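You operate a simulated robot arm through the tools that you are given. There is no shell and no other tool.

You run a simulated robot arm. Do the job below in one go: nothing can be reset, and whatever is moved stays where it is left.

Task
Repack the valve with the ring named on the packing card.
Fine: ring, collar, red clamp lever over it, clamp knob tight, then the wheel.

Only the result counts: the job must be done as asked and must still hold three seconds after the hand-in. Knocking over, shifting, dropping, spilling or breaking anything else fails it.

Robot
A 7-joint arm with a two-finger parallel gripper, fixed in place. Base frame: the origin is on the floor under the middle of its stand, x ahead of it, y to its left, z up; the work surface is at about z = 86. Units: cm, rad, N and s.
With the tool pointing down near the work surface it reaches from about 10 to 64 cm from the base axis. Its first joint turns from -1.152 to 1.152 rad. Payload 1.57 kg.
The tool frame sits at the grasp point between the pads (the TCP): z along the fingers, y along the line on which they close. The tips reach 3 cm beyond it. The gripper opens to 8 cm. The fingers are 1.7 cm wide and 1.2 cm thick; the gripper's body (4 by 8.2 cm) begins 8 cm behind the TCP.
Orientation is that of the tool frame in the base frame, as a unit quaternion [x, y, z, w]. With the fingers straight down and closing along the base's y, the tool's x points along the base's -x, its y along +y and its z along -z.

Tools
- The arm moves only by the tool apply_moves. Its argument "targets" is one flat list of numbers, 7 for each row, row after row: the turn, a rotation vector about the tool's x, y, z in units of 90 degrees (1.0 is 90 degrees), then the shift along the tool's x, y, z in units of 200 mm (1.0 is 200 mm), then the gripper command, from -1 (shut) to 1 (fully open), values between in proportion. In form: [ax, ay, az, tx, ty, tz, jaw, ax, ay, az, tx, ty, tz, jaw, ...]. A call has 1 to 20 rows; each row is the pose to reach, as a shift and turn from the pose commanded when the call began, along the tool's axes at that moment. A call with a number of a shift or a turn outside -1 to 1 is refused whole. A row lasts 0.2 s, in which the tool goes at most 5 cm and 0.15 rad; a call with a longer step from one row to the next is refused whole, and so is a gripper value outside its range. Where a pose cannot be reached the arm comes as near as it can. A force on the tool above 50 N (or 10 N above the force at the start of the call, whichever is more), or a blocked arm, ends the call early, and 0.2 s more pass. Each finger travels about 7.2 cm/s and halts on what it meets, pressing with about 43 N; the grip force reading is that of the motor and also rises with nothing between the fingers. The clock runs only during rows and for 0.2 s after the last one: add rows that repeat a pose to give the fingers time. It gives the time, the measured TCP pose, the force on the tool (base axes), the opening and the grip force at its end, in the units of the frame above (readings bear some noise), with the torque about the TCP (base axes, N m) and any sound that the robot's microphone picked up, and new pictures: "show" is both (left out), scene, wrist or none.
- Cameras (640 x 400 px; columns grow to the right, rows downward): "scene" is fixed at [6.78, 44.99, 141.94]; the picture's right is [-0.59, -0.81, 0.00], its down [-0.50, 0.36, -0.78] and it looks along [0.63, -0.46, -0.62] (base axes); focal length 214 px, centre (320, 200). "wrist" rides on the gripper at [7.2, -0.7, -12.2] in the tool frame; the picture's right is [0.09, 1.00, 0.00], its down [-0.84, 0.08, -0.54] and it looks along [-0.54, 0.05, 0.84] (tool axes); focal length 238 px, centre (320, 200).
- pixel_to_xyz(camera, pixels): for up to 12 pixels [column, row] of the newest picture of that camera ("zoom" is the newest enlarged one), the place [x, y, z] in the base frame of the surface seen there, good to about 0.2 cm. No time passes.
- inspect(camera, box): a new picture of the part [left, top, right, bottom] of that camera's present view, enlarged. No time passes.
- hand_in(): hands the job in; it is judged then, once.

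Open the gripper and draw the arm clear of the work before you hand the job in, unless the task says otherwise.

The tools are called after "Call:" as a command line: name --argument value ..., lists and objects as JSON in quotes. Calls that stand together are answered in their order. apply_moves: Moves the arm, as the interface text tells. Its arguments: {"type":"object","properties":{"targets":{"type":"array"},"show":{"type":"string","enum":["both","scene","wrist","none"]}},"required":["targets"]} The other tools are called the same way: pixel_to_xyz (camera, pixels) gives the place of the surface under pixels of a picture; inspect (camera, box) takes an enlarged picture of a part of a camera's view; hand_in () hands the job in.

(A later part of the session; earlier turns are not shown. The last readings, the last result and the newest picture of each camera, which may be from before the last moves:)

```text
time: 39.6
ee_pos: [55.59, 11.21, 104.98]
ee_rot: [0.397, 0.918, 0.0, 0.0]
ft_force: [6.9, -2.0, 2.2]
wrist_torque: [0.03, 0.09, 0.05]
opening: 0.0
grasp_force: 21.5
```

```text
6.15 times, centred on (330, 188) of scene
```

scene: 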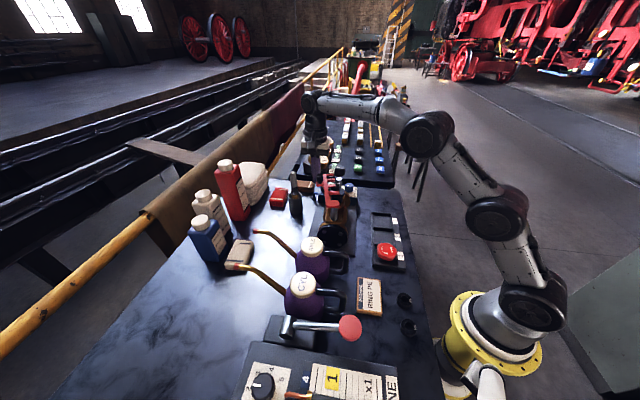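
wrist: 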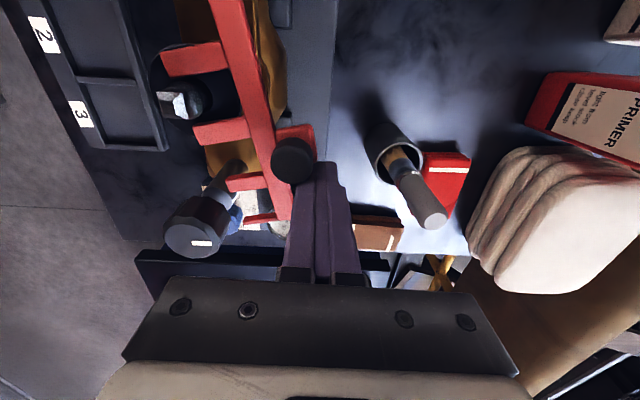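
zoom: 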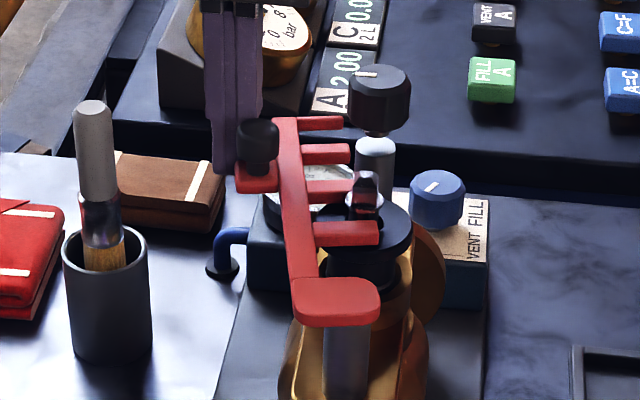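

The forks are approaching the stem and knob rod as intended, with about 20° left. I'll continue in smaller steps, a bit further out from the handle tab.

Call:
apply_moves --targets '[0, 0, 0, -0.0171, -0.018, 0, -1, 0, 0, 0, -0.0342, -0.0359, 0, -1, 0, 0, 0, -0.0458, -0.0575, 0, -1, 0, 0, 0, -0.0573, -0.0792, 0, -1, 0, 0, 0, -0.0675, -0.1017, 0, -1, 0, 0, 0, -0.0675, -0.1017, 0, -1]' --show "wrist"

Call:
inspect --camera "scene" --box '[290, 155, 370, 220]'

Call:
inspect --camera "wrist" --box '[140, 0, 340, 270]'

```text
time: 41.0
ee_pos: [55.04, 8.87, 105.01]
ee_rot: [0.397, 0.918, 0.0, 0.0]
ft_force: [0.2, 0.0, -0.4]
wrist_torque: [-0.03, -0.01, -0.01]
opening: 0.0
grasp_force: 21.4
```

wrist: 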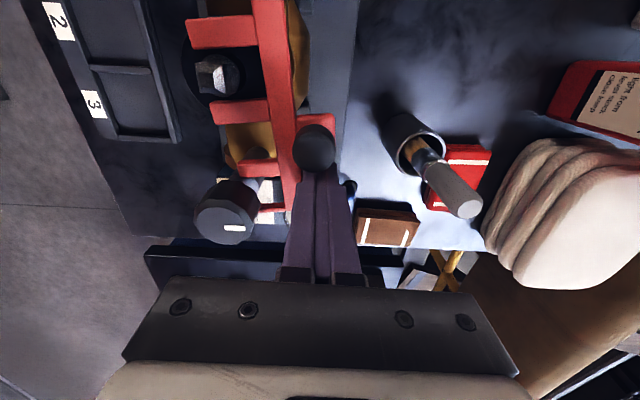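

```text
6.15 times, centred on (330, 188) of scene
```

zoom: 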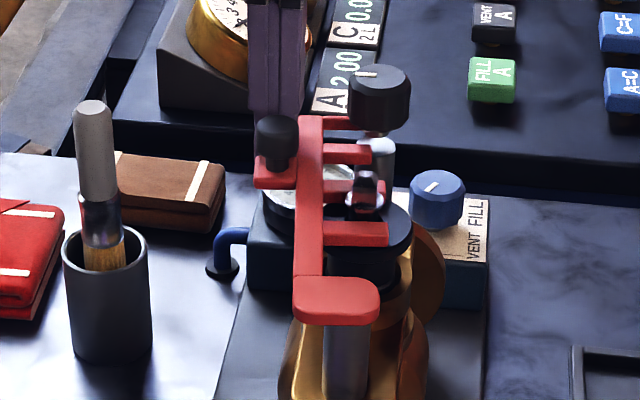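

```text
1.48 times, centred on (240, 135) of wrist
```

zoom: 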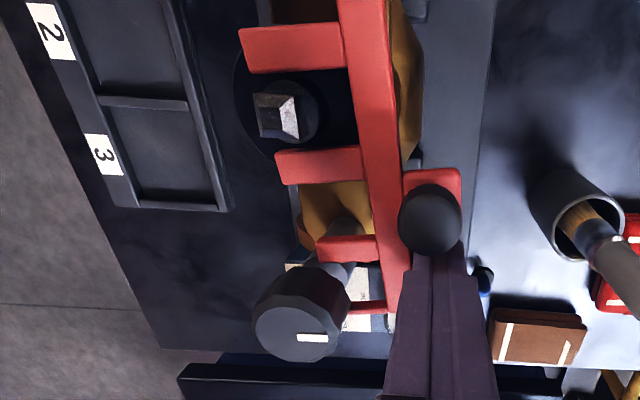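

Forks now straddle the stem and knob rod with roughly 8–9° left. I'll push on to about the aligned position.

Call:
apply_moves --targets '[0, 0, 0, -0.007, -0.0237, 0, -1, 0, 0, 0, -0.0138, -0.0473, 0, -1, 0, 0, 0, -0.0168, -0.0637, 0, -1, 0, 0, 0, -0.0197, -0.08, 0, -1, 0, 0, 0, -0.0197, -0.08, 0, -1]' --show "wrist"

Call:
inspect --camera "scene" --box '[300, 155, 370, 220]'

Call:
inspect --camera "wrist" --box '[180, 0, 340, 220]'

```text
time: 42.2
ee_pos: [54.2, 7.55, 104.98]
ee_rot: [0.397, 0.918, 0.0, 0.0]
ft_force: [0.4, -0.2, 0.4]
wrist_torque: [-0.01, -0.02, -0.02]
opening: 0.01
grasp_force: 21.8
```

wrist: 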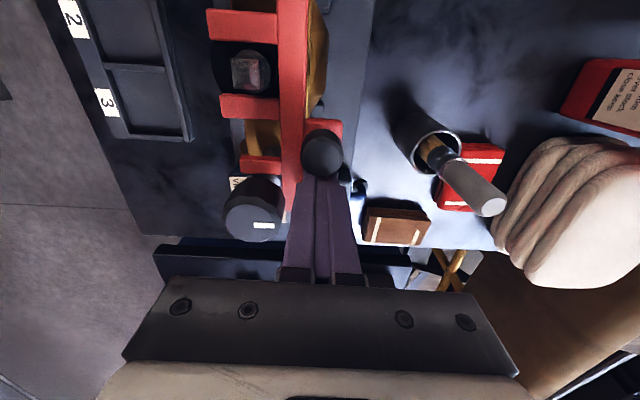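

```text
6.15 times, centred on (335, 188) of scene
```

zoom: 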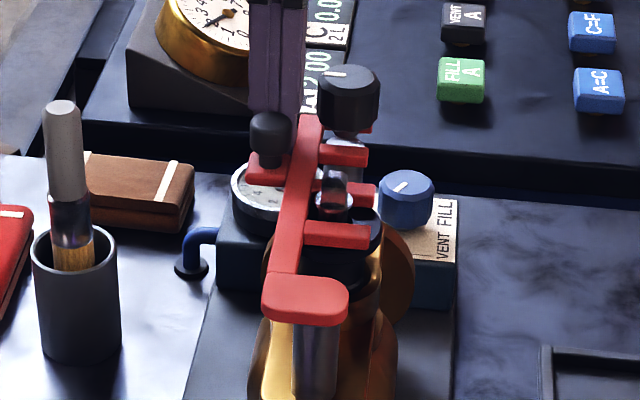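

```text
1.82 times, centred on (260, 110) of wrist
```

zoom: 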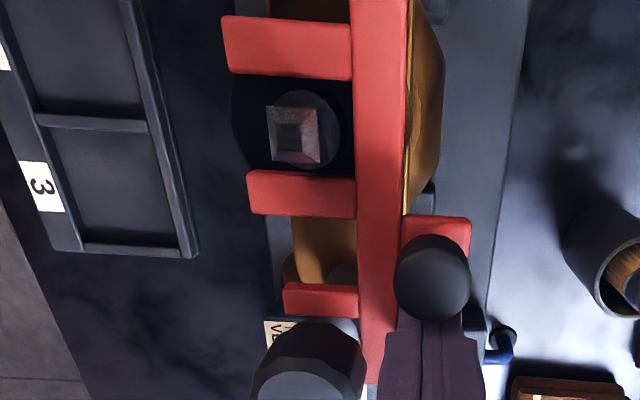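

The bar is nearly parallel with the valve line and no force. I'll measure its present direction.

Call:
pixel_to_xyz --camera "zoom" --pixels '[[378, 20], [380, 100], [382, 200], [383, 280], [385, 330], [295, 48], [300, 195], [320, 300], [290, 135], [230, 50], [255, 195], [288, 300]]'

Call:
pixel_to_xyz --camera "wrist" --pixels '[[250, 220], [240, 215], [262, 215], [250, 205], [250, 235], [322, 150], [312, 150], [332, 150], [322, 142], [322, 160], [285, 215], [265, 225]]'

```text
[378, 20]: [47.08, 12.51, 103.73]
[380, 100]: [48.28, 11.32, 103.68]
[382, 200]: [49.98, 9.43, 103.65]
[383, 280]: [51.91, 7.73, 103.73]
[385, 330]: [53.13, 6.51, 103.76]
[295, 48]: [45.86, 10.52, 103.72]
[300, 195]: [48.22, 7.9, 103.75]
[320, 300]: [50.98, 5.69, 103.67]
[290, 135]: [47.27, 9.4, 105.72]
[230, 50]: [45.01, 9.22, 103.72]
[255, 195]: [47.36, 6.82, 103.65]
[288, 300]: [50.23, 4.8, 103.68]
```

```text
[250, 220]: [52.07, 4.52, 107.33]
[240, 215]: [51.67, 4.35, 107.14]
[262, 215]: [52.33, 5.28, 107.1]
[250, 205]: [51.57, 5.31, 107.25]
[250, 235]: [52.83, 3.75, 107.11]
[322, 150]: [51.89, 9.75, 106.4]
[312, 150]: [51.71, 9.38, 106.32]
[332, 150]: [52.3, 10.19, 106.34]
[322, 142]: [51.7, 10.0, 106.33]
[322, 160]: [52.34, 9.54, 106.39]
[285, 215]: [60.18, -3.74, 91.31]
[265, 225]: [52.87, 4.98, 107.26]
```

The bar runs at -44.8°, matching the pivot–stem–knob line (about -44.2°), with the forks centred on stem and rod. I'll back the fingers off the bar, then rise.

Call:
apply_moves --targets '[0, 0, 0, 0, 0.04, 0, -1, 0, 0, 0, 0, 0.08, 0, -1, 0, 0, 0, 0, 0.08, -0.1, -1, 0, 0, 0, 0, 0.08, -0.25, -1, 0, 0, 0, 0, 0.08, -0.4, -1, 0, 0, 0, 0, 0.08, -0.4, -1]' --show "both"

Call:
inspect --camera "wrist" --box '[190, 60, 310, 240]'

Call:
inspect --camera "scene" --box '[310, 155, 370, 215]'

```text
time: 43.6
ee_pos: [55.39, 8.74, 112.98]
ee_rot: [0.397, 0.918, 0.0, 0.0]
ft_force: [0.3, 0.0, 0.5]
wrist_torque: [-0.05, 0.03, 0.02]
opening: 0.01
grasp_force: 21.1
```

scene: 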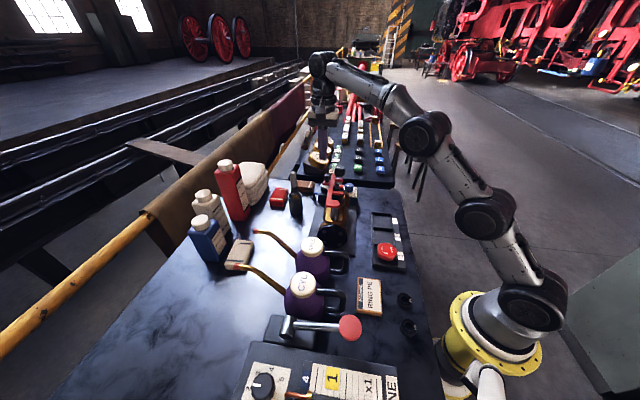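
wrist: 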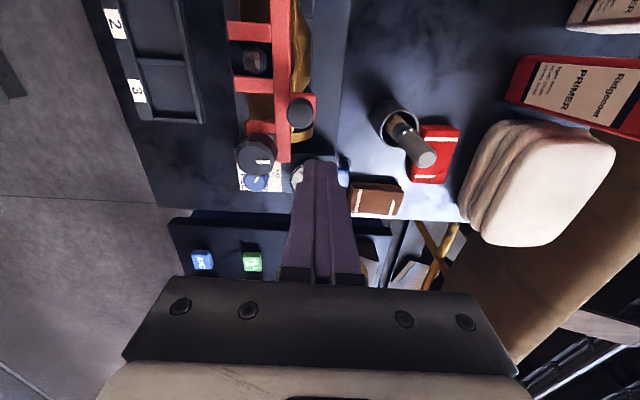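

```text
2.22 times, centred on (250, 150) of wrist
```

zoom: 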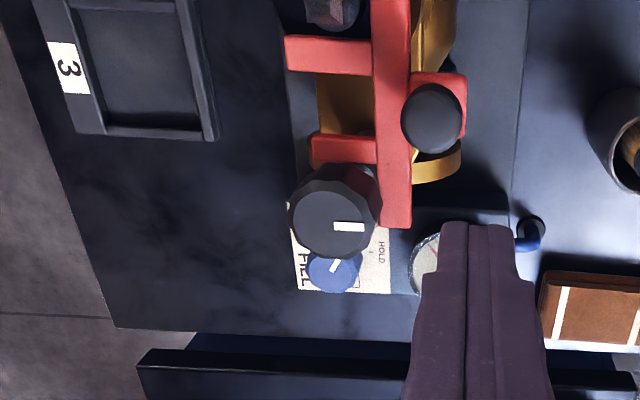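

```text
6.67 times, centred on (340, 185) of scene
```

zoom: 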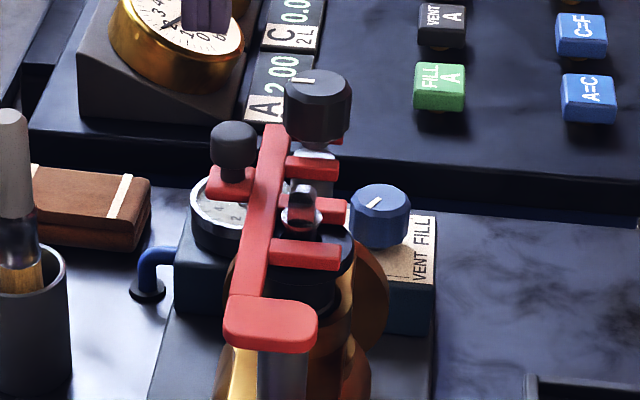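

The lever stays in place. Now I'll measure the clamp knob precisely.

Call:
inspect --camera "wrist" --box '[230, 125, 285, 180]'

```text
7.27 times, centred on (258, 152) of wrist
```

zoom: 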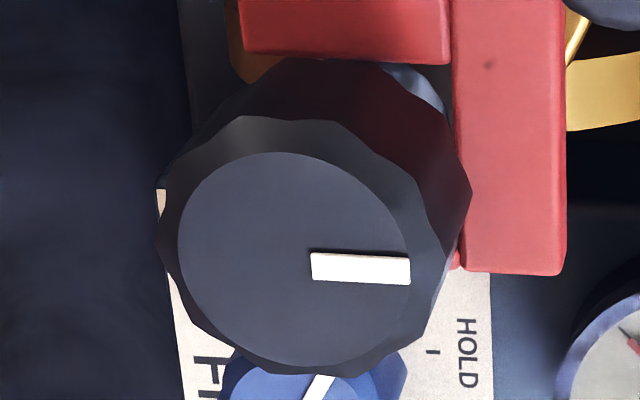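

Call:
pixel_to_xyz --camera "zoom" --pixels '[[185, 255], [405, 255], [295, 158], [295, 358], [220, 180], [370, 335], [220, 330], [370, 185], [295, 258], [165, 250], [435, 255], [320, 267]]'

Call:
pixel_to_xyz --camera "zoom" --pixels '[[290, 125], [290, 370], [325, 95], [400, 100], [430, 200], [510, 100], [510, 250], [350, 30], [460, 262], [410, 75], [300, 65], [250, 255]]'

```text
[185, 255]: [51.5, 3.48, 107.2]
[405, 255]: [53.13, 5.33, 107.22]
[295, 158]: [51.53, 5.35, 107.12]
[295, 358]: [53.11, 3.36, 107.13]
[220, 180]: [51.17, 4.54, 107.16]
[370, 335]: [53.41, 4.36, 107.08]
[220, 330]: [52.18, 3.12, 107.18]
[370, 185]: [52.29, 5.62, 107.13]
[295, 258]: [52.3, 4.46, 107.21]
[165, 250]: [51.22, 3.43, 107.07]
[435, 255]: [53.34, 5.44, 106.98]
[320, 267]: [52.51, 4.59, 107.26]
```

```text
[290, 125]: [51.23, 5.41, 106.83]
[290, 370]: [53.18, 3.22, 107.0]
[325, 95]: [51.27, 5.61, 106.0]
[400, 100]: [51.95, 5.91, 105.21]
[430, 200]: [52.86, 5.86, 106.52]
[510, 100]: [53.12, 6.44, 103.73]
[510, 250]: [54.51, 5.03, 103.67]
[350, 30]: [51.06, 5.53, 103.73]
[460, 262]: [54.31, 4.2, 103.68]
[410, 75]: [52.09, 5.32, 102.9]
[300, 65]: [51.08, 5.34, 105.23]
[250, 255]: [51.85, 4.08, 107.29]
```

Knob centre (52.29, 4.41), diameter about 3, z from 105.0 to 107.2. I'll move above it, wind the wrist back 90° and open to about 4.6 cm, so I have room to turn it clockwise.

Call:
apply_moves --targets '[0, 0, -0.0909, -0.0159, -0.0865, 0, -0.2, 0, 0, -0.1818, -0.0319, -0.173, 0, 0.15, 0, 0, -0.2727, -0.0478, -0.2596, 0, 0.15, 0, 0, -0.3636, -0.0478, -0.2596, 0, 0.15, 0, 0, -0.4545, -0.0478, -0.2596, 0, 0.15, 0, 0, -0.5454, -0.0478, -0.2596, 0, 0.15, 0, 0, -0.6363, -0.0478, -0.2596, 0, 0.15, 0, 0, -0.7272, -0.0478, -0.2596, 0, 0.15, 0, 0, -0.8181, -0.0478, -0.2596, 0, 0.15, 0, 0, -0.909, -0.0478, -0.2596, 0, 0.15, 0, 0, -1.0, -0.0478, -0.2596, 0, 0.15, 0, 0, -1.0, -0.0478, -0.2596, 0, 0.15]' --show "both"

Call:
inspect --camera "wrist" --box '[265, 70, 375, 190]'

```text
time: 46.2
ee_pos: [52.24, 4.41, 113.01]
ee_rot: [-0.369, 0.929, 0.0, 0.0]
ft_force: [0.2, -0.3, 0.0]
wrist_torque: [-0.03, -0.03, 0.01]
opening: 4.6
grasp_force: 0.1
```

scene: 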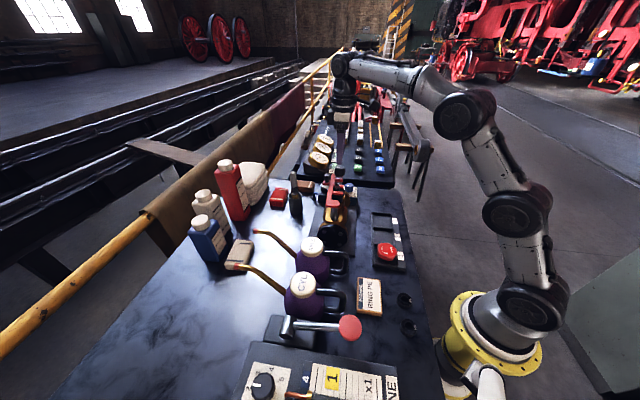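
wrist: 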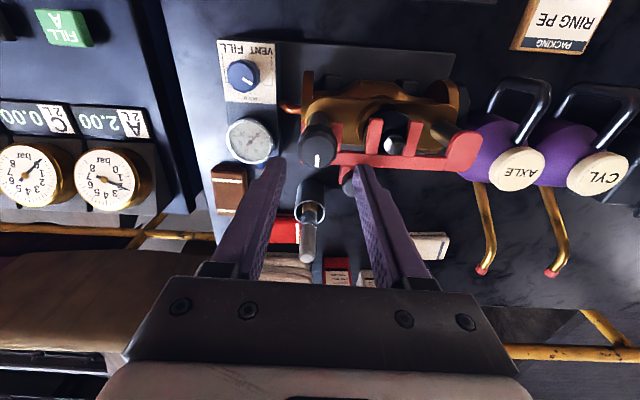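

```text
3.33 times, centred on (320, 130) of wrist
```

zoom: 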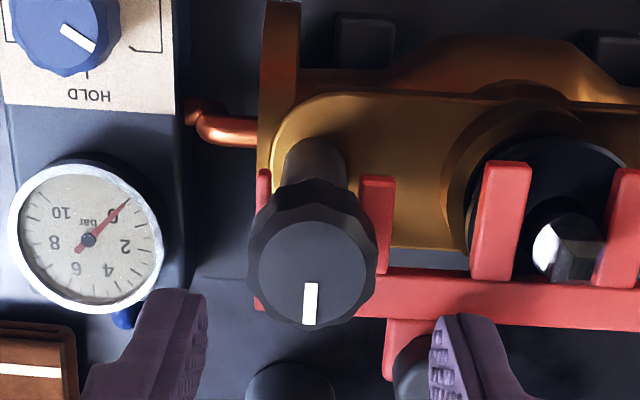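

The wrist turned freely to θ≈-43°. I'll re-measure the knob centre from this side before lowering.

Call:
pixel_to_xyz --camera "zoom" --pixels '[[265, 265], [368, 265], [316, 214], [316, 318], [280, 230], [352, 302], [280, 302], [352, 230], [300, 260], [330, 265], [316, 240], [290, 280]]'

```text
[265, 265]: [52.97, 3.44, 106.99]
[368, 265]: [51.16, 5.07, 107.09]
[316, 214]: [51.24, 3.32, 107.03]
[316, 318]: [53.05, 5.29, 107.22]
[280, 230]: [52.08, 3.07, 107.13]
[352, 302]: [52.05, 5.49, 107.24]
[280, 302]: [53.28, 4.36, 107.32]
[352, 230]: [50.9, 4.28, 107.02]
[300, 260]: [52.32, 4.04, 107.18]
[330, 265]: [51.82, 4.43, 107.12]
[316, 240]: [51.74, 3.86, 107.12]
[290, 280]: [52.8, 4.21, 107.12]
```

Averaging both views puts the knob axis at about (52.17, 4.35). I'll lower so the tips overlap the knob by about 1.6 cm (TCP z≈108.5) and close on it.

Call:
apply_moves --targets '[0, 0, 0, 0.0046, 0, 0.1, 0.15, 0, 0, 0, 0.0046, 0, 0.18, 0.15, 0, 0, 0, 0.0046, 0, 0.225, 0.15, 0, 0, 0, 0.0046, 0, 0.225, 0.15, 0, 0, 0, 0.0046, 0, 0.225, -1, 0, 0, 0, 0.0046, 0, 0.225, -1, 0, 0, 0, 0.0046, 0, 0.225, -1]' --show "wrist"

Call:
inspect --camera "scene" --box '[310, 150, 370, 215]'

```text
time: 47.8
ee_pos: [52.27, 4.25, 108.49]
ee_rot: [-0.367, 0.93, -0.002, 0.002]
ft_force: [13.7, -12.5, -5.1]
wrist_torque: [0.17, -0.64, -0.02]
opening: 3.14
grasp_force: 40.1
```

wrist: 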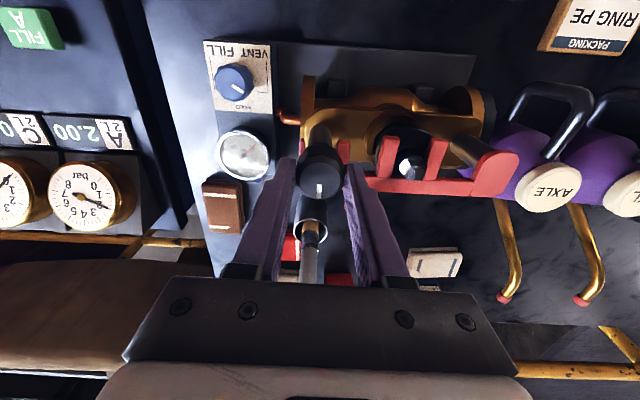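

```text
6.15 times, centred on (340, 182) of scene
```

zoom: 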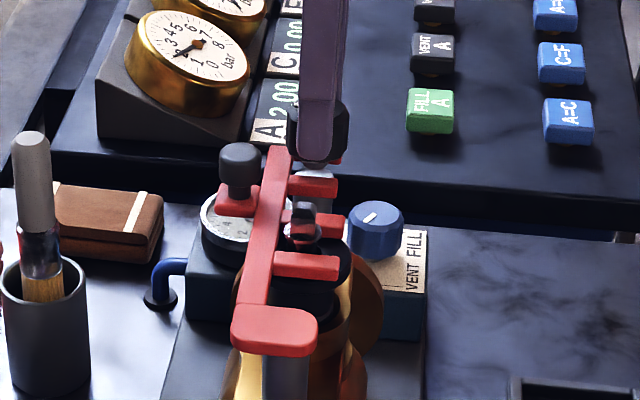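

Grip is on (3.14 cm) with an 18 N side load along tool -y, so I'm slightly off-axis. I'll relieve it with a 0.12 cm shift toward tool -y.

Call:
apply_moves --targets '[0, 0, 0, 0, -0.006, 0, -1, 0, 0, 0, 0, -0.006, 0, -1]' --show "none"

```text
time: 48.4
ee_pos: [52.21, 4.23, 108.4]
ee_rot: [-0.369, 0.93, 0.0, -0.001]
ft_force: [11.1, -11.5, -5.9]
wrist_torque: [0.3, -0.58, -0.02]
opening: 3.17
grasp_force: 40.2
```

The side load barely changed; I'll shift a further 0.2 cm to learn the compliance.

Call:
apply_moves --targets '[0, 0, 0, 0, -0.01, 0, -1, 0, 0, 0, 0, -0.01, 0, -1]' --show "none"

```text
time: 49.0
ee_pos: [52.22, 4.02, 108.43]
ee_rot: [-0.369, 0.93, 0.001, -0.001]
ft_force: [0.2, -3.4, -3.5]
wrist_torque: [-0.35, -0.05, -0.08]
opening: 3.15
grasp_force: 40.1
```

The load is now small, so the grip is on-axis. I'll turn clockwise (viewed from above) by 45° and check force, torque and knob.

Call:
apply_moves --targets '[0, 0, 0.0833, 0, 0, 0, -1, 0, 0, 0.1667, 0, 0, 0, -1, 0, 0, 0.25, 0, 0, 0, -1, 0, 0, 0.3333, 0, 0, 0, -1, 0, 0, 0.4167, 0, 0, 0, -1, 0, 0, 0.5, 0, 0, 0, -1, 0, 0, 0.5, 0, 0, 0, -1]' --show "wrist"

Call:
inspect --camera "wrist" --box '[260, 120, 380, 220]'

Call:
inspect --camera "scene" --box '[310, 150, 370, 215]'

```text
time: 50.6
ee_pos: [52.3, 4.32, 108.44]
ee_rot: [0.015, 1.0, 0.0, -0.001]
ft_force: [-16.6, 11.2, -4.1]
wrist_torque: [-0.07, -0.09, -0.04]
opening: 3.16
grasp_force: 39.9
```

wrist: 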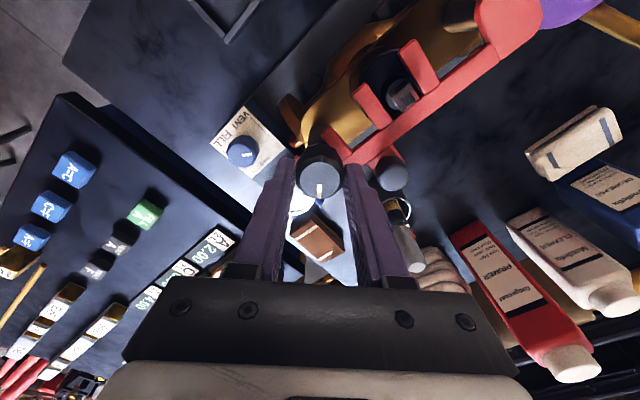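

```text
4.00 times, centred on (320, 170) of wrist
```

zoom: 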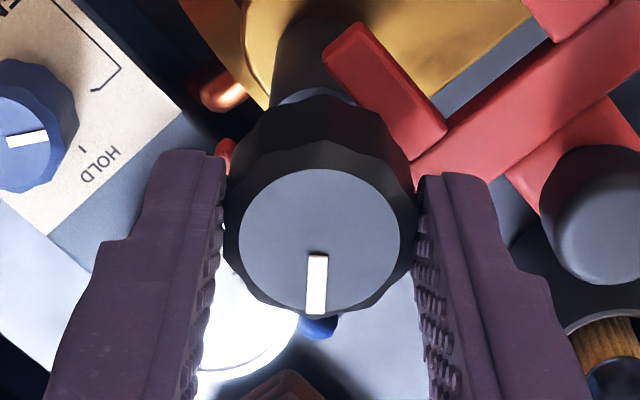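

```text
6.15 times, centred on (340, 182) of scene
```

zoom: 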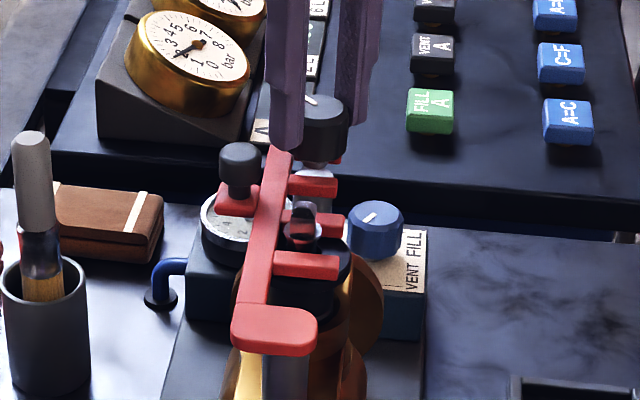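

The knob turned 45° with the gripper (mark still at the bottom of the wrist view), but a side load built up from an off-axis grip. I'll open, and re-measure the knob from this yaw.

Call:
apply_moves --targets '[0, 0, 0, 0, 0, 0, 0, 0, 0, 0, 0, 0, 0, 0.15, 0, 0, 0, 0, 0, 0, 0.15]' --show "wrist"

Call:
inspect --camera "wrist" --box '[280, 130, 360, 210]'

```text
time: 51.4
ee_pos: [52.41, 4.06, 108.61]
ee_rot: [0.016, 1.0, 0.0, 0.0]
ft_force: [-0.6, 0.0, 0.3]
wrist_torque: [-0.02, -0.04, 0.0]
opening: 4.62
grasp_force: 0.1
```

wrist: 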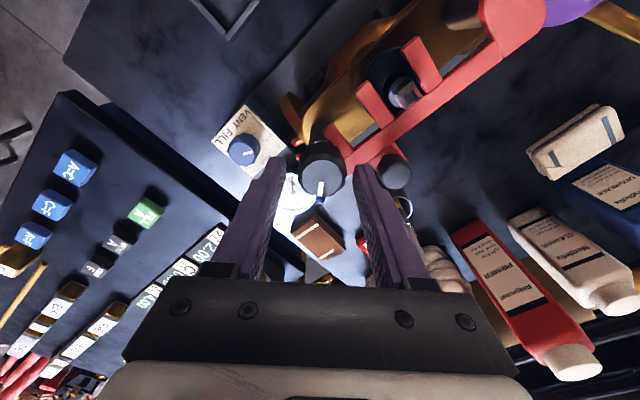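

```text
5.00 times, centred on (320, 170) of wrist
```

zoom: 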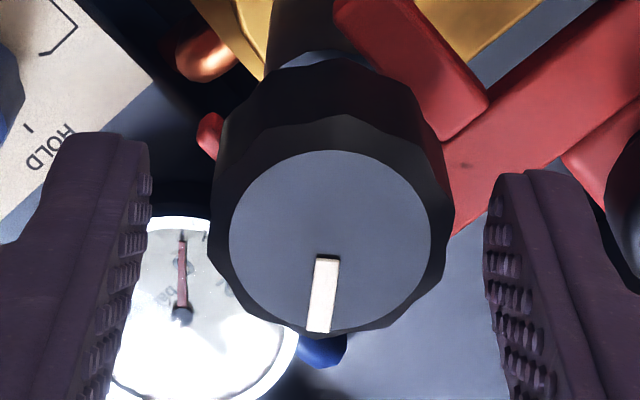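

Call:
pixel_to_xyz --camera "zoom" --pixels '[[236, 243], [424, 243], [330, 158], [330, 328], [265, 185], [395, 300], [265, 300], [395, 185], [300, 240], [360, 240], [290, 200], [370, 290]]'

```text
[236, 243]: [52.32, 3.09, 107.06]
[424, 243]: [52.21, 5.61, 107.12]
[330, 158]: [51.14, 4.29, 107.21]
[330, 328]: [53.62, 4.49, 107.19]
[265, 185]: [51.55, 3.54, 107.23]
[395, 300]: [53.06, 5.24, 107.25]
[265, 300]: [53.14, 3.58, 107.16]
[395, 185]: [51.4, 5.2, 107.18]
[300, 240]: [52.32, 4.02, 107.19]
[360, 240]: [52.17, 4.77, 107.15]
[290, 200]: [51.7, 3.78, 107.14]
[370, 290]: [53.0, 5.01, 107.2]
```

The knob axis is (52.29, 4.39) by this view, so I'm 0.35 cm off. I'll recentre, re-grip, and check the load.

Call:
apply_moves --targets '[0, 0, 0, 0.007, 0.0163, 0, 0.15, 0, 0, 0, 0.007, 0.0163, 0, 0.15, 0, 0, 0, 0.007, 0.0163, 0, -1, 0, 0, 0, 0.007, 0.0163, 0, -1, 0, 0, 0, 0.007, 0.0163, 0, -1]' --show "none"

```text
time: 52.6
ee_pos: [52.16, 4.3, 108.38]
ee_rot: [0.017, 1.0, -0.001, 0.0]
ft_force: [-2.3, -15.0, -1.2]
wrist_torque: [-0.23, -0.09, 0.03]
opening: 3.17
grasp_force: 40.5
```

The same ~15 N offset toward tool -y appears when centred, so the jaws' neutral line is about 0.27 cm off the TCP. I'll shift -0.27 cm in tool y to null it.

Call:
apply_moves --targets '[0, 0, 0, 0, -0.0135, 0, -1, 0, 0, 0, 0, -0.0135, 0, -1]' --show "none"

```text
time: 53.2
ee_pos: [52.17, 4.29, 108.47]
ee_rot: [0.015, 1.0, 0.001, 0.0]
ft_force: [2.0, -4.4, 0.6]
wrist_torque: [-0.67, 0.42, -0.02]
opening: 3.17
grasp_force: 40.3
```

Side load is now small. I'll continue clockwise 45° with the compensating offset so the turn is about the knob's own axis.

Call:
apply_moves --targets '[0, 0, 0.0833, 0.0018, 0.0001, 0, -1, 0, 0, 0.1667, 0.0035, 0.0005, 0, -1, 0, 0, 0.25, 0.0052, 0.001, 0, -1, 0, 0, 0.3333, 0.0068, 0.0018, 0, -1, 0, 0, 0.4167, 0.0082, 0.0028, 0, -1, 0, 0, 0.5, 0.0095, 0.004, 0, -1, 0, 0, 0.5, 0.0095, 0.004, 0, -1]' --show "wrist"

Call:
inspect --camera "wrist" --box '[280, 130, 360, 210]'

Call:
inspect --camera "scene" --box '[310, 150, 370, 215]'

```text
time: 54.8
ee_pos: [52.27, 4.29, 108.49]
ee_rot: [0.398, 0.918, 0.003, 0.004]
ft_force: [22.9, -1.2, -1.4]
wrist_torque: [0.06, 0.11, 0.05]
opening: 3.18
grasp_force: 40.5
```

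wrist: 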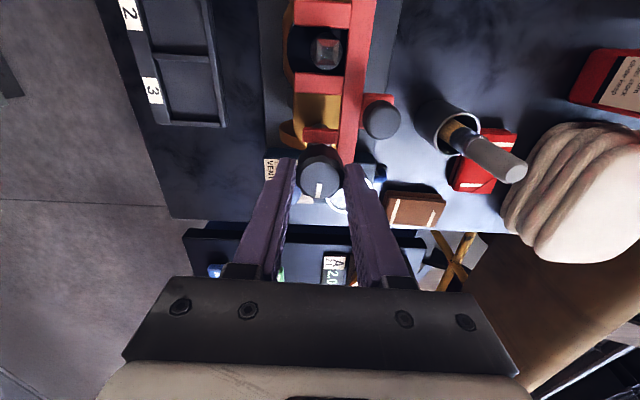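

```text
5.00 times, centred on (320, 170) of wrist
```

zoom: 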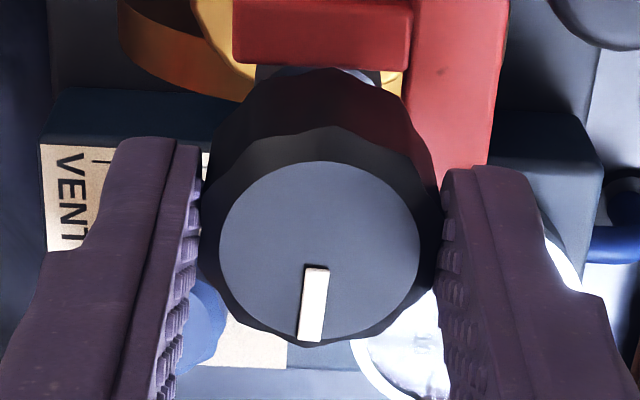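

```text
6.15 times, centred on (340, 182) of scene
```

zoom: 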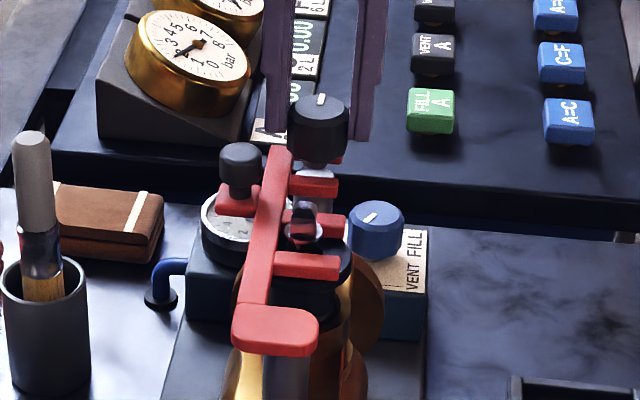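

The knob has now turned 90° in total with little torque. I'll shift slightly to ease the side load and turn another 45° clockwise.

Call:
apply_moves --targets '[0, 0, 0, -0.005, 0.0125, 0, -1, 0, 0, 0.0833, -0.005, 0.0125, 0, -1, 0, 0, 0.1667, -0.005, 0.0125, 0, -1, 0, 0, 0.25, -0.005, 0.0125, 0, -1, 0, 0, 0.3333, -0.005, 0.0125, 0, -1, 0, 0, 0.4167, -0.005, 0.0125, 0, -1, 0, 0, 0.5, -0.005, 0.0125, 0, -1, 0, 0, 0.5, -0.005, 0.0125, 0, -1]' --show "wrist"

Call:
inspect --camera "wrist" --box '[280, 130, 360, 210]'

Call:
inspect --camera "scene" --box '[310, 150, 370, 215]'

```text
time: 56.6
ee_pos: [52.43, 4.26, 108.39]
ee_rot: [0.719, 0.695, 0.001, 0.0]
ft_force: [7.3, -9.9, 2.5]
wrist_torque: [-0.4, 0.1, -0.01]
opening: 3.19
grasp_force: 40.0
```

wrist: 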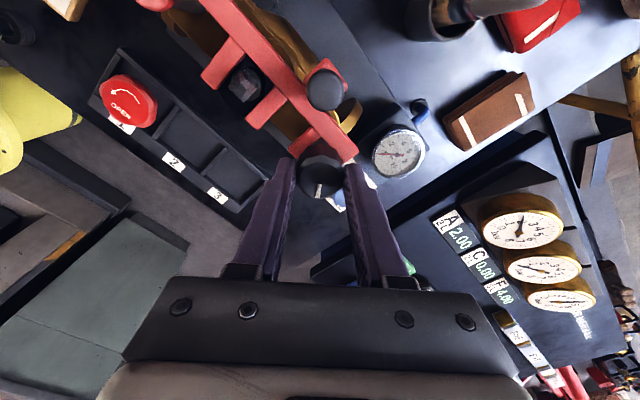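

```text
5.00 times, centred on (320, 170) of wrist
```

zoom: 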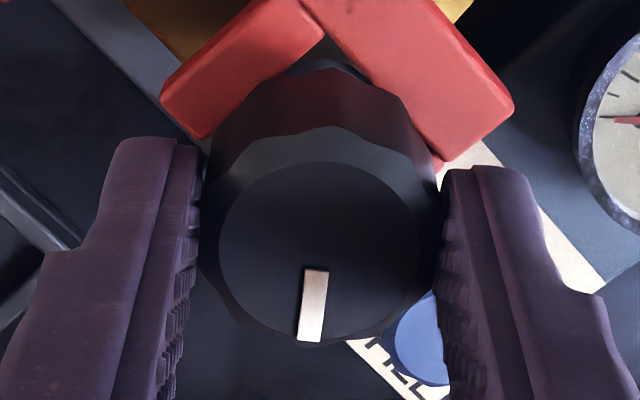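

```text
6.15 times, centred on (340, 182) of scene
```

zoom: 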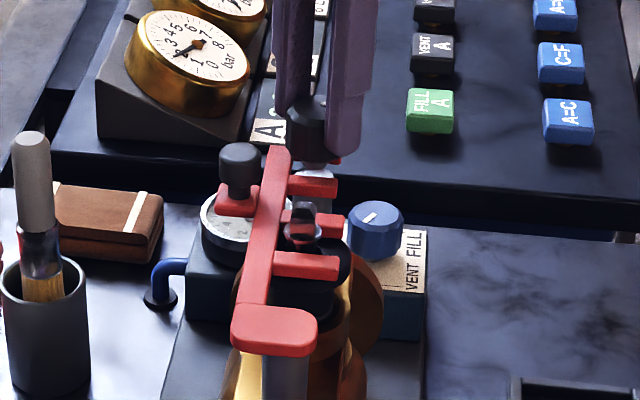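

Knob turned 135° so far, torque still negligible. I'll continue another 45° clockwise.

Call:
apply_moves --targets '[0, 0, 0.0833, 0, 0, 0, -1, 0, 0, 0.1667, 0, 0, 0, -1, 0, 0, 0.25, 0, 0, 0, -1, 0, 0, 0.3333, 0, 0, 0, -1, 0, 0, 0.4167, 0, 0, 0, -1, 0, 0, 0.5, 0, 0, 0, -1, 0, 0, 0.5, 0, 0, 0, -1]' --show "wrist"

Call:
inspect --camera "wrist" --box '[280, 130, 360, 210]'

```text
time: 58.2
ee_pos: [52.4, 4.23, 108.45]
ee_rot: [0.93, 0.367, 0.001, 0.0]
ft_force: [18.4, -9.3, 1.0]
wrist_torque: [-0.38, 0.12, 0.47]
opening: 3.12
grasp_force: 40.0
```

wrist: 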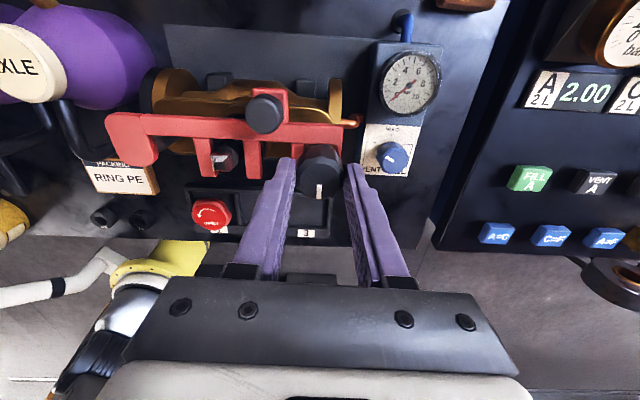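

```text
5.00 times, centred on (320, 170) of wrist
```

zoom: 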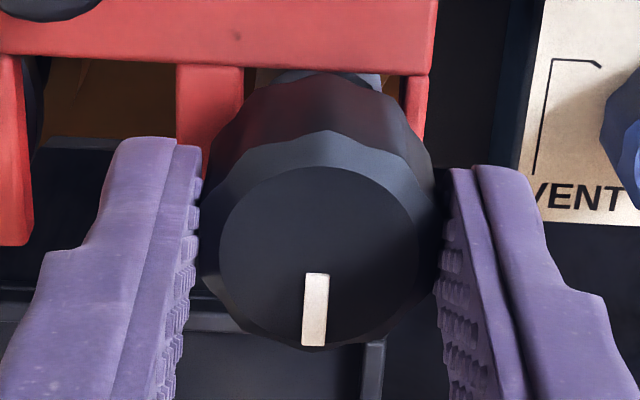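

A resisting torque of 0.47 N·m has appeared, so the knob is beginning to bite. I'll turn 15° further and watch torque and slip.

Call:
apply_moves --targets '[0, 0, 0.0833, 0, 0, 0, -1, 0, 0, 0.1667, 0, 0, 0, -1, 0, 0, 0.1667, 0, 0, 0, -1]' --show "wrist"

Call:
inspect --camera "wrist" --box '[280, 130, 360, 210]'

```text
time: 59.0
ee_pos: [52.47, 4.28, 108.45]
ee_rot: [0.97, 0.243, 0.001, 0.002]
ft_force: [16.1, -14.6, 0.2]
wrist_torque: [-0.03, -0.34, 0.5]
opening: 3.17
grasp_force: 39.8
```

wrist: 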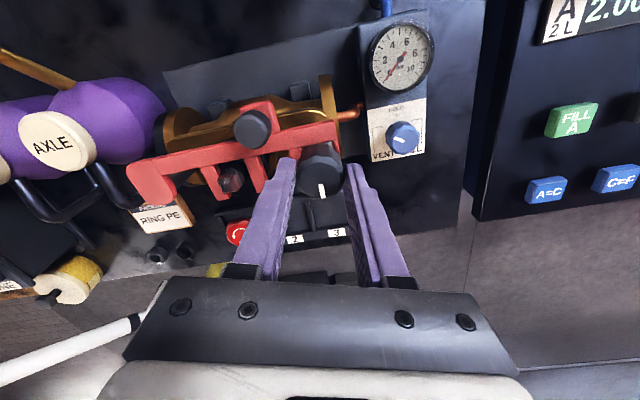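

```text
5.00 times, centred on (320, 170) of wrist
```

zoom: 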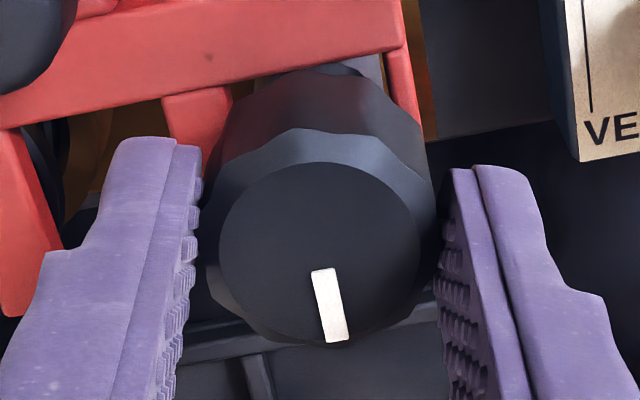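

The mark is now leaning about 9–10° relative to the jaws, so the knob lagged: it has hit near-solid resistance after about 185°. I'll turn 15° more to see whether it moves or only slips.

Call:
apply_moves --targets '[0, 0, 0.0833, 0, 0, 0, -1, 0, 0, 0.1667, 0, 0, 0, -1, 0, 0, 0.1667, 0, 0, 0, -1]' --show "wrist"

Call:
inspect --camera "wrist" --box '[280, 130, 360, 210]'

```text
time: 59.8
ee_pos: [52.37, 4.27, 108.54]
ee_rot: [0.993, 0.115, -0.001, 0.002]
ft_force: [11.6, -15.2, -0.2]
wrist_torque: [-0.21, -0.4, 0.71]
opening: 3.15
grasp_force: 40.1
```

wrist: 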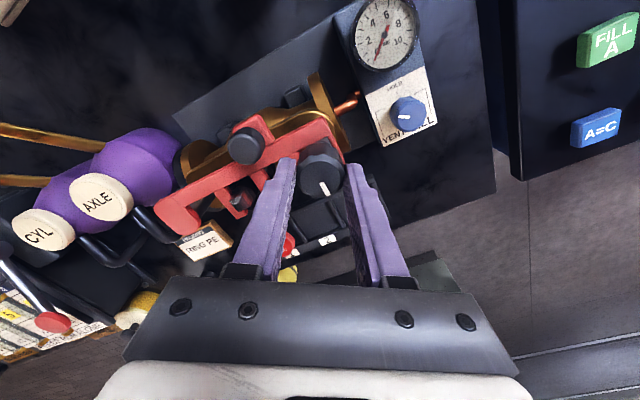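

```text
5.00 times, centred on (320, 170) of wrist
```

zoom: 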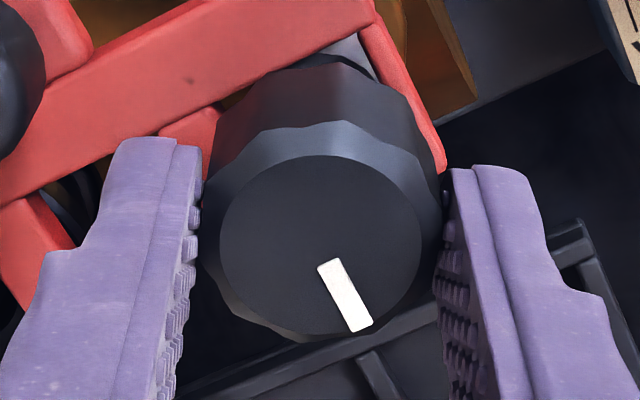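

The whole 15° was slip (mark now ~26° off the jaws), so the knob is hard up against its stop after about 180° clockwise. I'll open, lift off and unwind the wrist.

Call:
apply_moves --targets '[0, 0, 0, 0, 0, 0, 0, 0, 0, 0, 0, 0, 0, 0.15, 0, 0, 0, 0, 0, 0, 0.15, 0, 0, 0, 0, 0, -0.1, 0.15, 0, 0, 0, 0, 0, -0.25, 0.15, 0, 0, -0.0833, 0, 0, -0.4, 0.15, 0, 0, -0.1667, 0, 0, -0.4, 0.15, 0, 0, -0.25, 0, 0, -0.4, 0.15, 0, 0, -0.3333, 0, 0, -0.4, 0.15, 0, 0, -0.4167, 0, 0, -0.4, 0.15, 0, 0, -0.5, 0, 0, -0.4, 0.15, 0, 0, -0.5833, 0, 0, -0.4, 0.15, 0, 0, -0.6667, 0, 0, -0.4, 0.15, 0, 0, -0.75, 0, 0, -0.4, 0.15, 0, 0, -0.8333, 0, 0, -0.4, 0.15, 0, 0, -0.9167, 0, 0, -0.4, 0.15, 0, 0, -1.0, 0, 0, -0.4, 0.15, 0, 0, -1.0, 0, 0, -0.4, 0.15]' --show "both"

Call:
inspect --camera "scene" --box '[310, 150, 370, 215]'

Call:
inspect --camera "wrist" --box '[200, 40, 400, 180]'

```text
time: 63.6
ee_pos: [52.28, 4.44, 116.55]
ee_rot: [0.62, 0.784, 0.0, 0.0]
ft_force: [-0.1, 0.1, 0.9]
wrist_torque: [0.03, 0.03, 0.01]
opening: 4.62
grasp_force: 0.0
```

scene: 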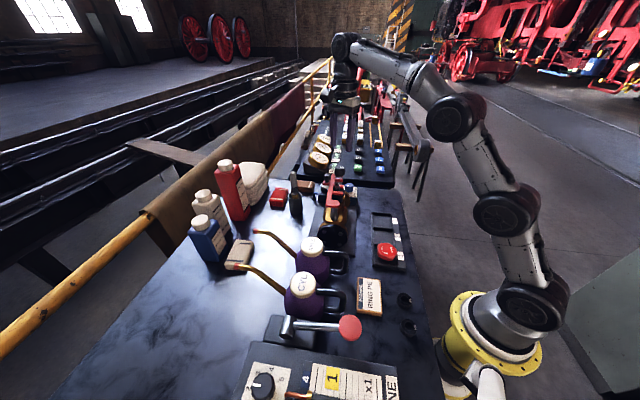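
wrist: 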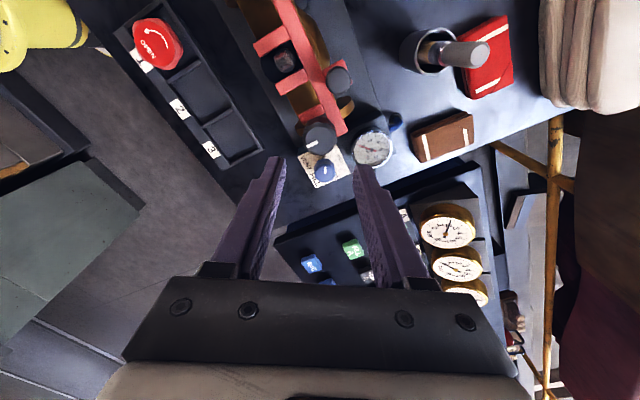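

```text
6.15 times, centred on (340, 182) of scene
```

zoom: 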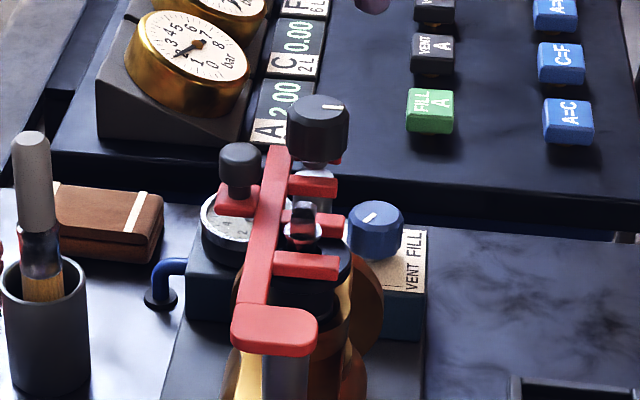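

```text
2.86 times, centred on (300, 110) of wrist
```

zoom: 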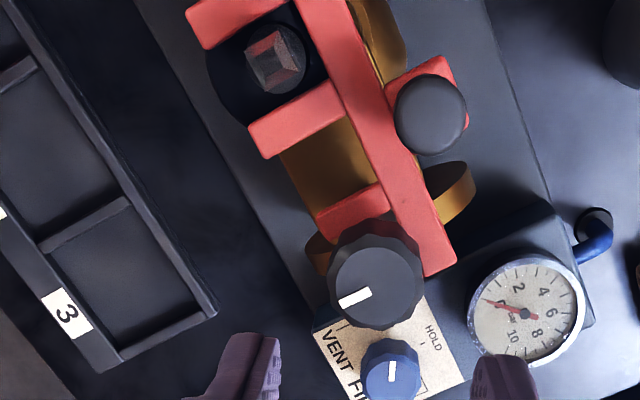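

The knob's mark is now opposite to where it began and the lever hasn't moved. Next is the wheel: I'll travel toward slot 1 while turning the wrist back to the tray-aligned yaw.

Call:
apply_moves --targets '[0, 0, -0.0833, 0.0466, -0.195, 0, 0.5, 0, 0, -0.1667, 0.0932, -0.39, 0, 0.8, 0, 0, -0.25, 0.1398, -0.585, 0, 1, 0, 0, -0.3333, 0.1864, -0.78, 0, 1, 0, 0, -0.3333, 0.233, -0.975, 0.1, 1, 0, 0, -0.3333, 0.233, -0.975, 0.3, 1, 0, 0, -0.3333, 0.233, -0.975, 0.5, 1, 0, 0, -0.3333, 0.233, -0.975, 0.5, 1]' --show "both"

```text
time: 65.4
ee_pos: [32.11, 4.48, 106.39]
ee_rot: [0.396, 0.918, -0.001, 0.0]
ft_force: [-0.6, 0.2, 0.4]
wrist_torque: [-0.01, -0.02, 0.01]
opening: 8.0
grasp_force: 0.0
```

scene: 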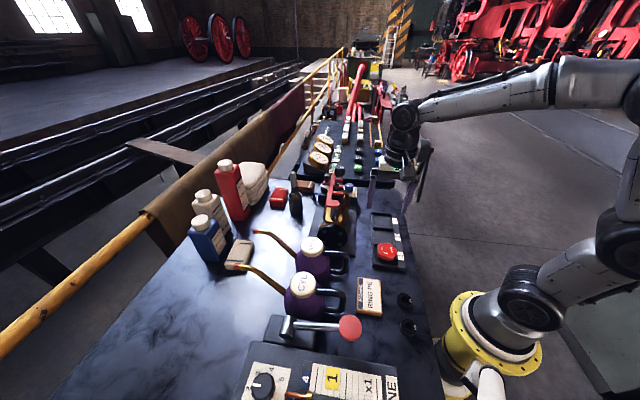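
wrist: 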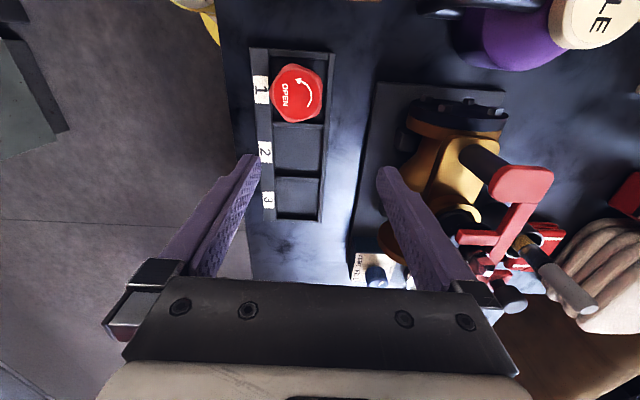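

The wheel is at wrist (297,93). I'll enlarge it and measure its outline.

Call:
inspect --camera "wrist" --box '[260, 55, 335, 130]'

```text
5.33 times, centred on (298, 92) of wrist
```

zoom: 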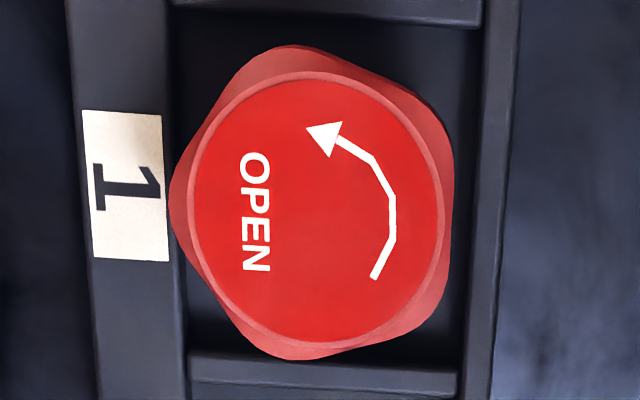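

Call:
pixel_to_xyz --camera "zoom" --pixels '[[197, 208], [433, 208], [315, 85], [315, 335], [230, 120], [400, 300], [230, 300], [400, 120], [315, 208], [176, 197], [448, 210], [455, 210]]'

Call:
pixel_to_xyz --camera "zoom" --pixels '[[285, 55], [440, 130], [435, 300], [280, 352], [180, 190], [130, 50], [130, 330], [495, 50], [475, 330], [340, 10], [330, 375], [205, 60]]'

```text
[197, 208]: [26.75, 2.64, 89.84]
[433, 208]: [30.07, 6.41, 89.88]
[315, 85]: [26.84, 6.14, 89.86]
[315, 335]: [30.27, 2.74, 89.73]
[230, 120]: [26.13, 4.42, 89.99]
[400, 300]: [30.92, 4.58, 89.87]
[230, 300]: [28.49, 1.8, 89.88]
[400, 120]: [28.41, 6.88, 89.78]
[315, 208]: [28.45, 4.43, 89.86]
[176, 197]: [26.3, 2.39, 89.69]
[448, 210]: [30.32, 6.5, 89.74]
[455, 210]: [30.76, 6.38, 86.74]
```

```text
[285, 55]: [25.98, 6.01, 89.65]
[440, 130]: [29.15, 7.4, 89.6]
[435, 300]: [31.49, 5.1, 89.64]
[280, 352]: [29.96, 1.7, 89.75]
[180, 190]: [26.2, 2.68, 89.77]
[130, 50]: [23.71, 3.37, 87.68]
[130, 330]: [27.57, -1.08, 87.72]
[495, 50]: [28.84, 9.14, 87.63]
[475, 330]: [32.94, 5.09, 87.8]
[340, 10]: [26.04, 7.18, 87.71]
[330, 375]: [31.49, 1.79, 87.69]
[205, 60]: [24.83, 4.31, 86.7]
```

The wheel is a five-lobed knob centred at (28.49, 4.45), with a flat facing the right finger and a lobe facing the left one at this yaw. I'll move over it and part-way down.

Call:
apply_moves --targets '[0, 0, 0, 0.0629, -0.0713, 0.1, 0.8, 0, 0, 0, 0.1257, -0.1426, 0.2, 0.8, 0, 0, 0, 0.1257, -0.1426, 0.4, 0.8, 0, 0, 0, 0.1257, -0.1426, 0.55, 0.8, 0, 0, 0, 0.1257, -0.1426, 0.55, 0.8]' --show "wrist"

Call:
inspect --camera "wrist" --box '[260, 90, 380, 190]'

```text
time: 66.6
ee_pos: [28.5, 4.33, 95.44]
ee_rot: [0.397, 0.918, 0.0, 0.0]
ft_force: [0.8, 0.1, -1.1]
wrist_torque: [-0.04, 0.0, 0.01]
opening: 7.2
grasp_force: 0.1
```

wrist: 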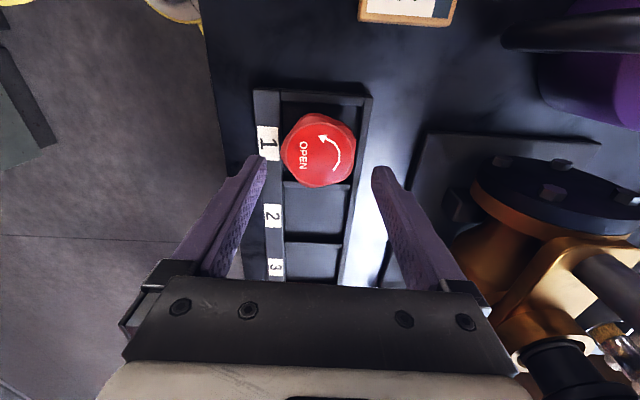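

```text
4.00 times, centred on (320, 140) of wrist
```

zoom: 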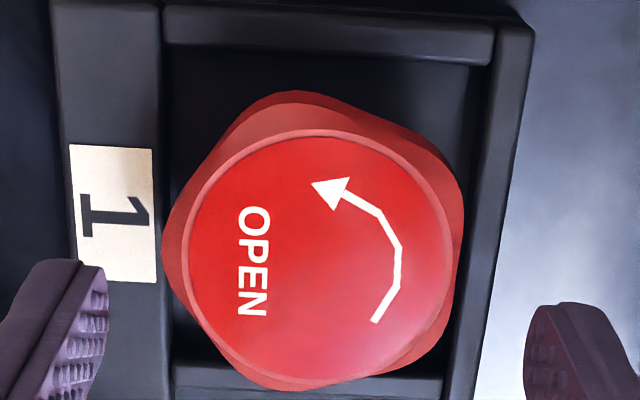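

Call:
pixel_to_xyz --camera "zoom" --pixels '[[190, 255], [448, 255], [318, 137], [318, 375], [230, 170], [410, 340], [230, 340], [410, 170], [165, 250], [460, 250], [290, 97], [285, 385]]'

```text
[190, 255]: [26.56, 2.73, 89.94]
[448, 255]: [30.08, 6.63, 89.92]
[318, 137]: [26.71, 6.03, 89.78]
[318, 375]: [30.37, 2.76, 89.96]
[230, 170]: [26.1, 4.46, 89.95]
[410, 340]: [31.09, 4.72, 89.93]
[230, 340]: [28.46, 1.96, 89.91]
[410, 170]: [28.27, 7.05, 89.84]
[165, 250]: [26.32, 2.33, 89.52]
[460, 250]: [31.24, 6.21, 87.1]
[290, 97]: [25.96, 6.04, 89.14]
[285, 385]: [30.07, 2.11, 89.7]
```

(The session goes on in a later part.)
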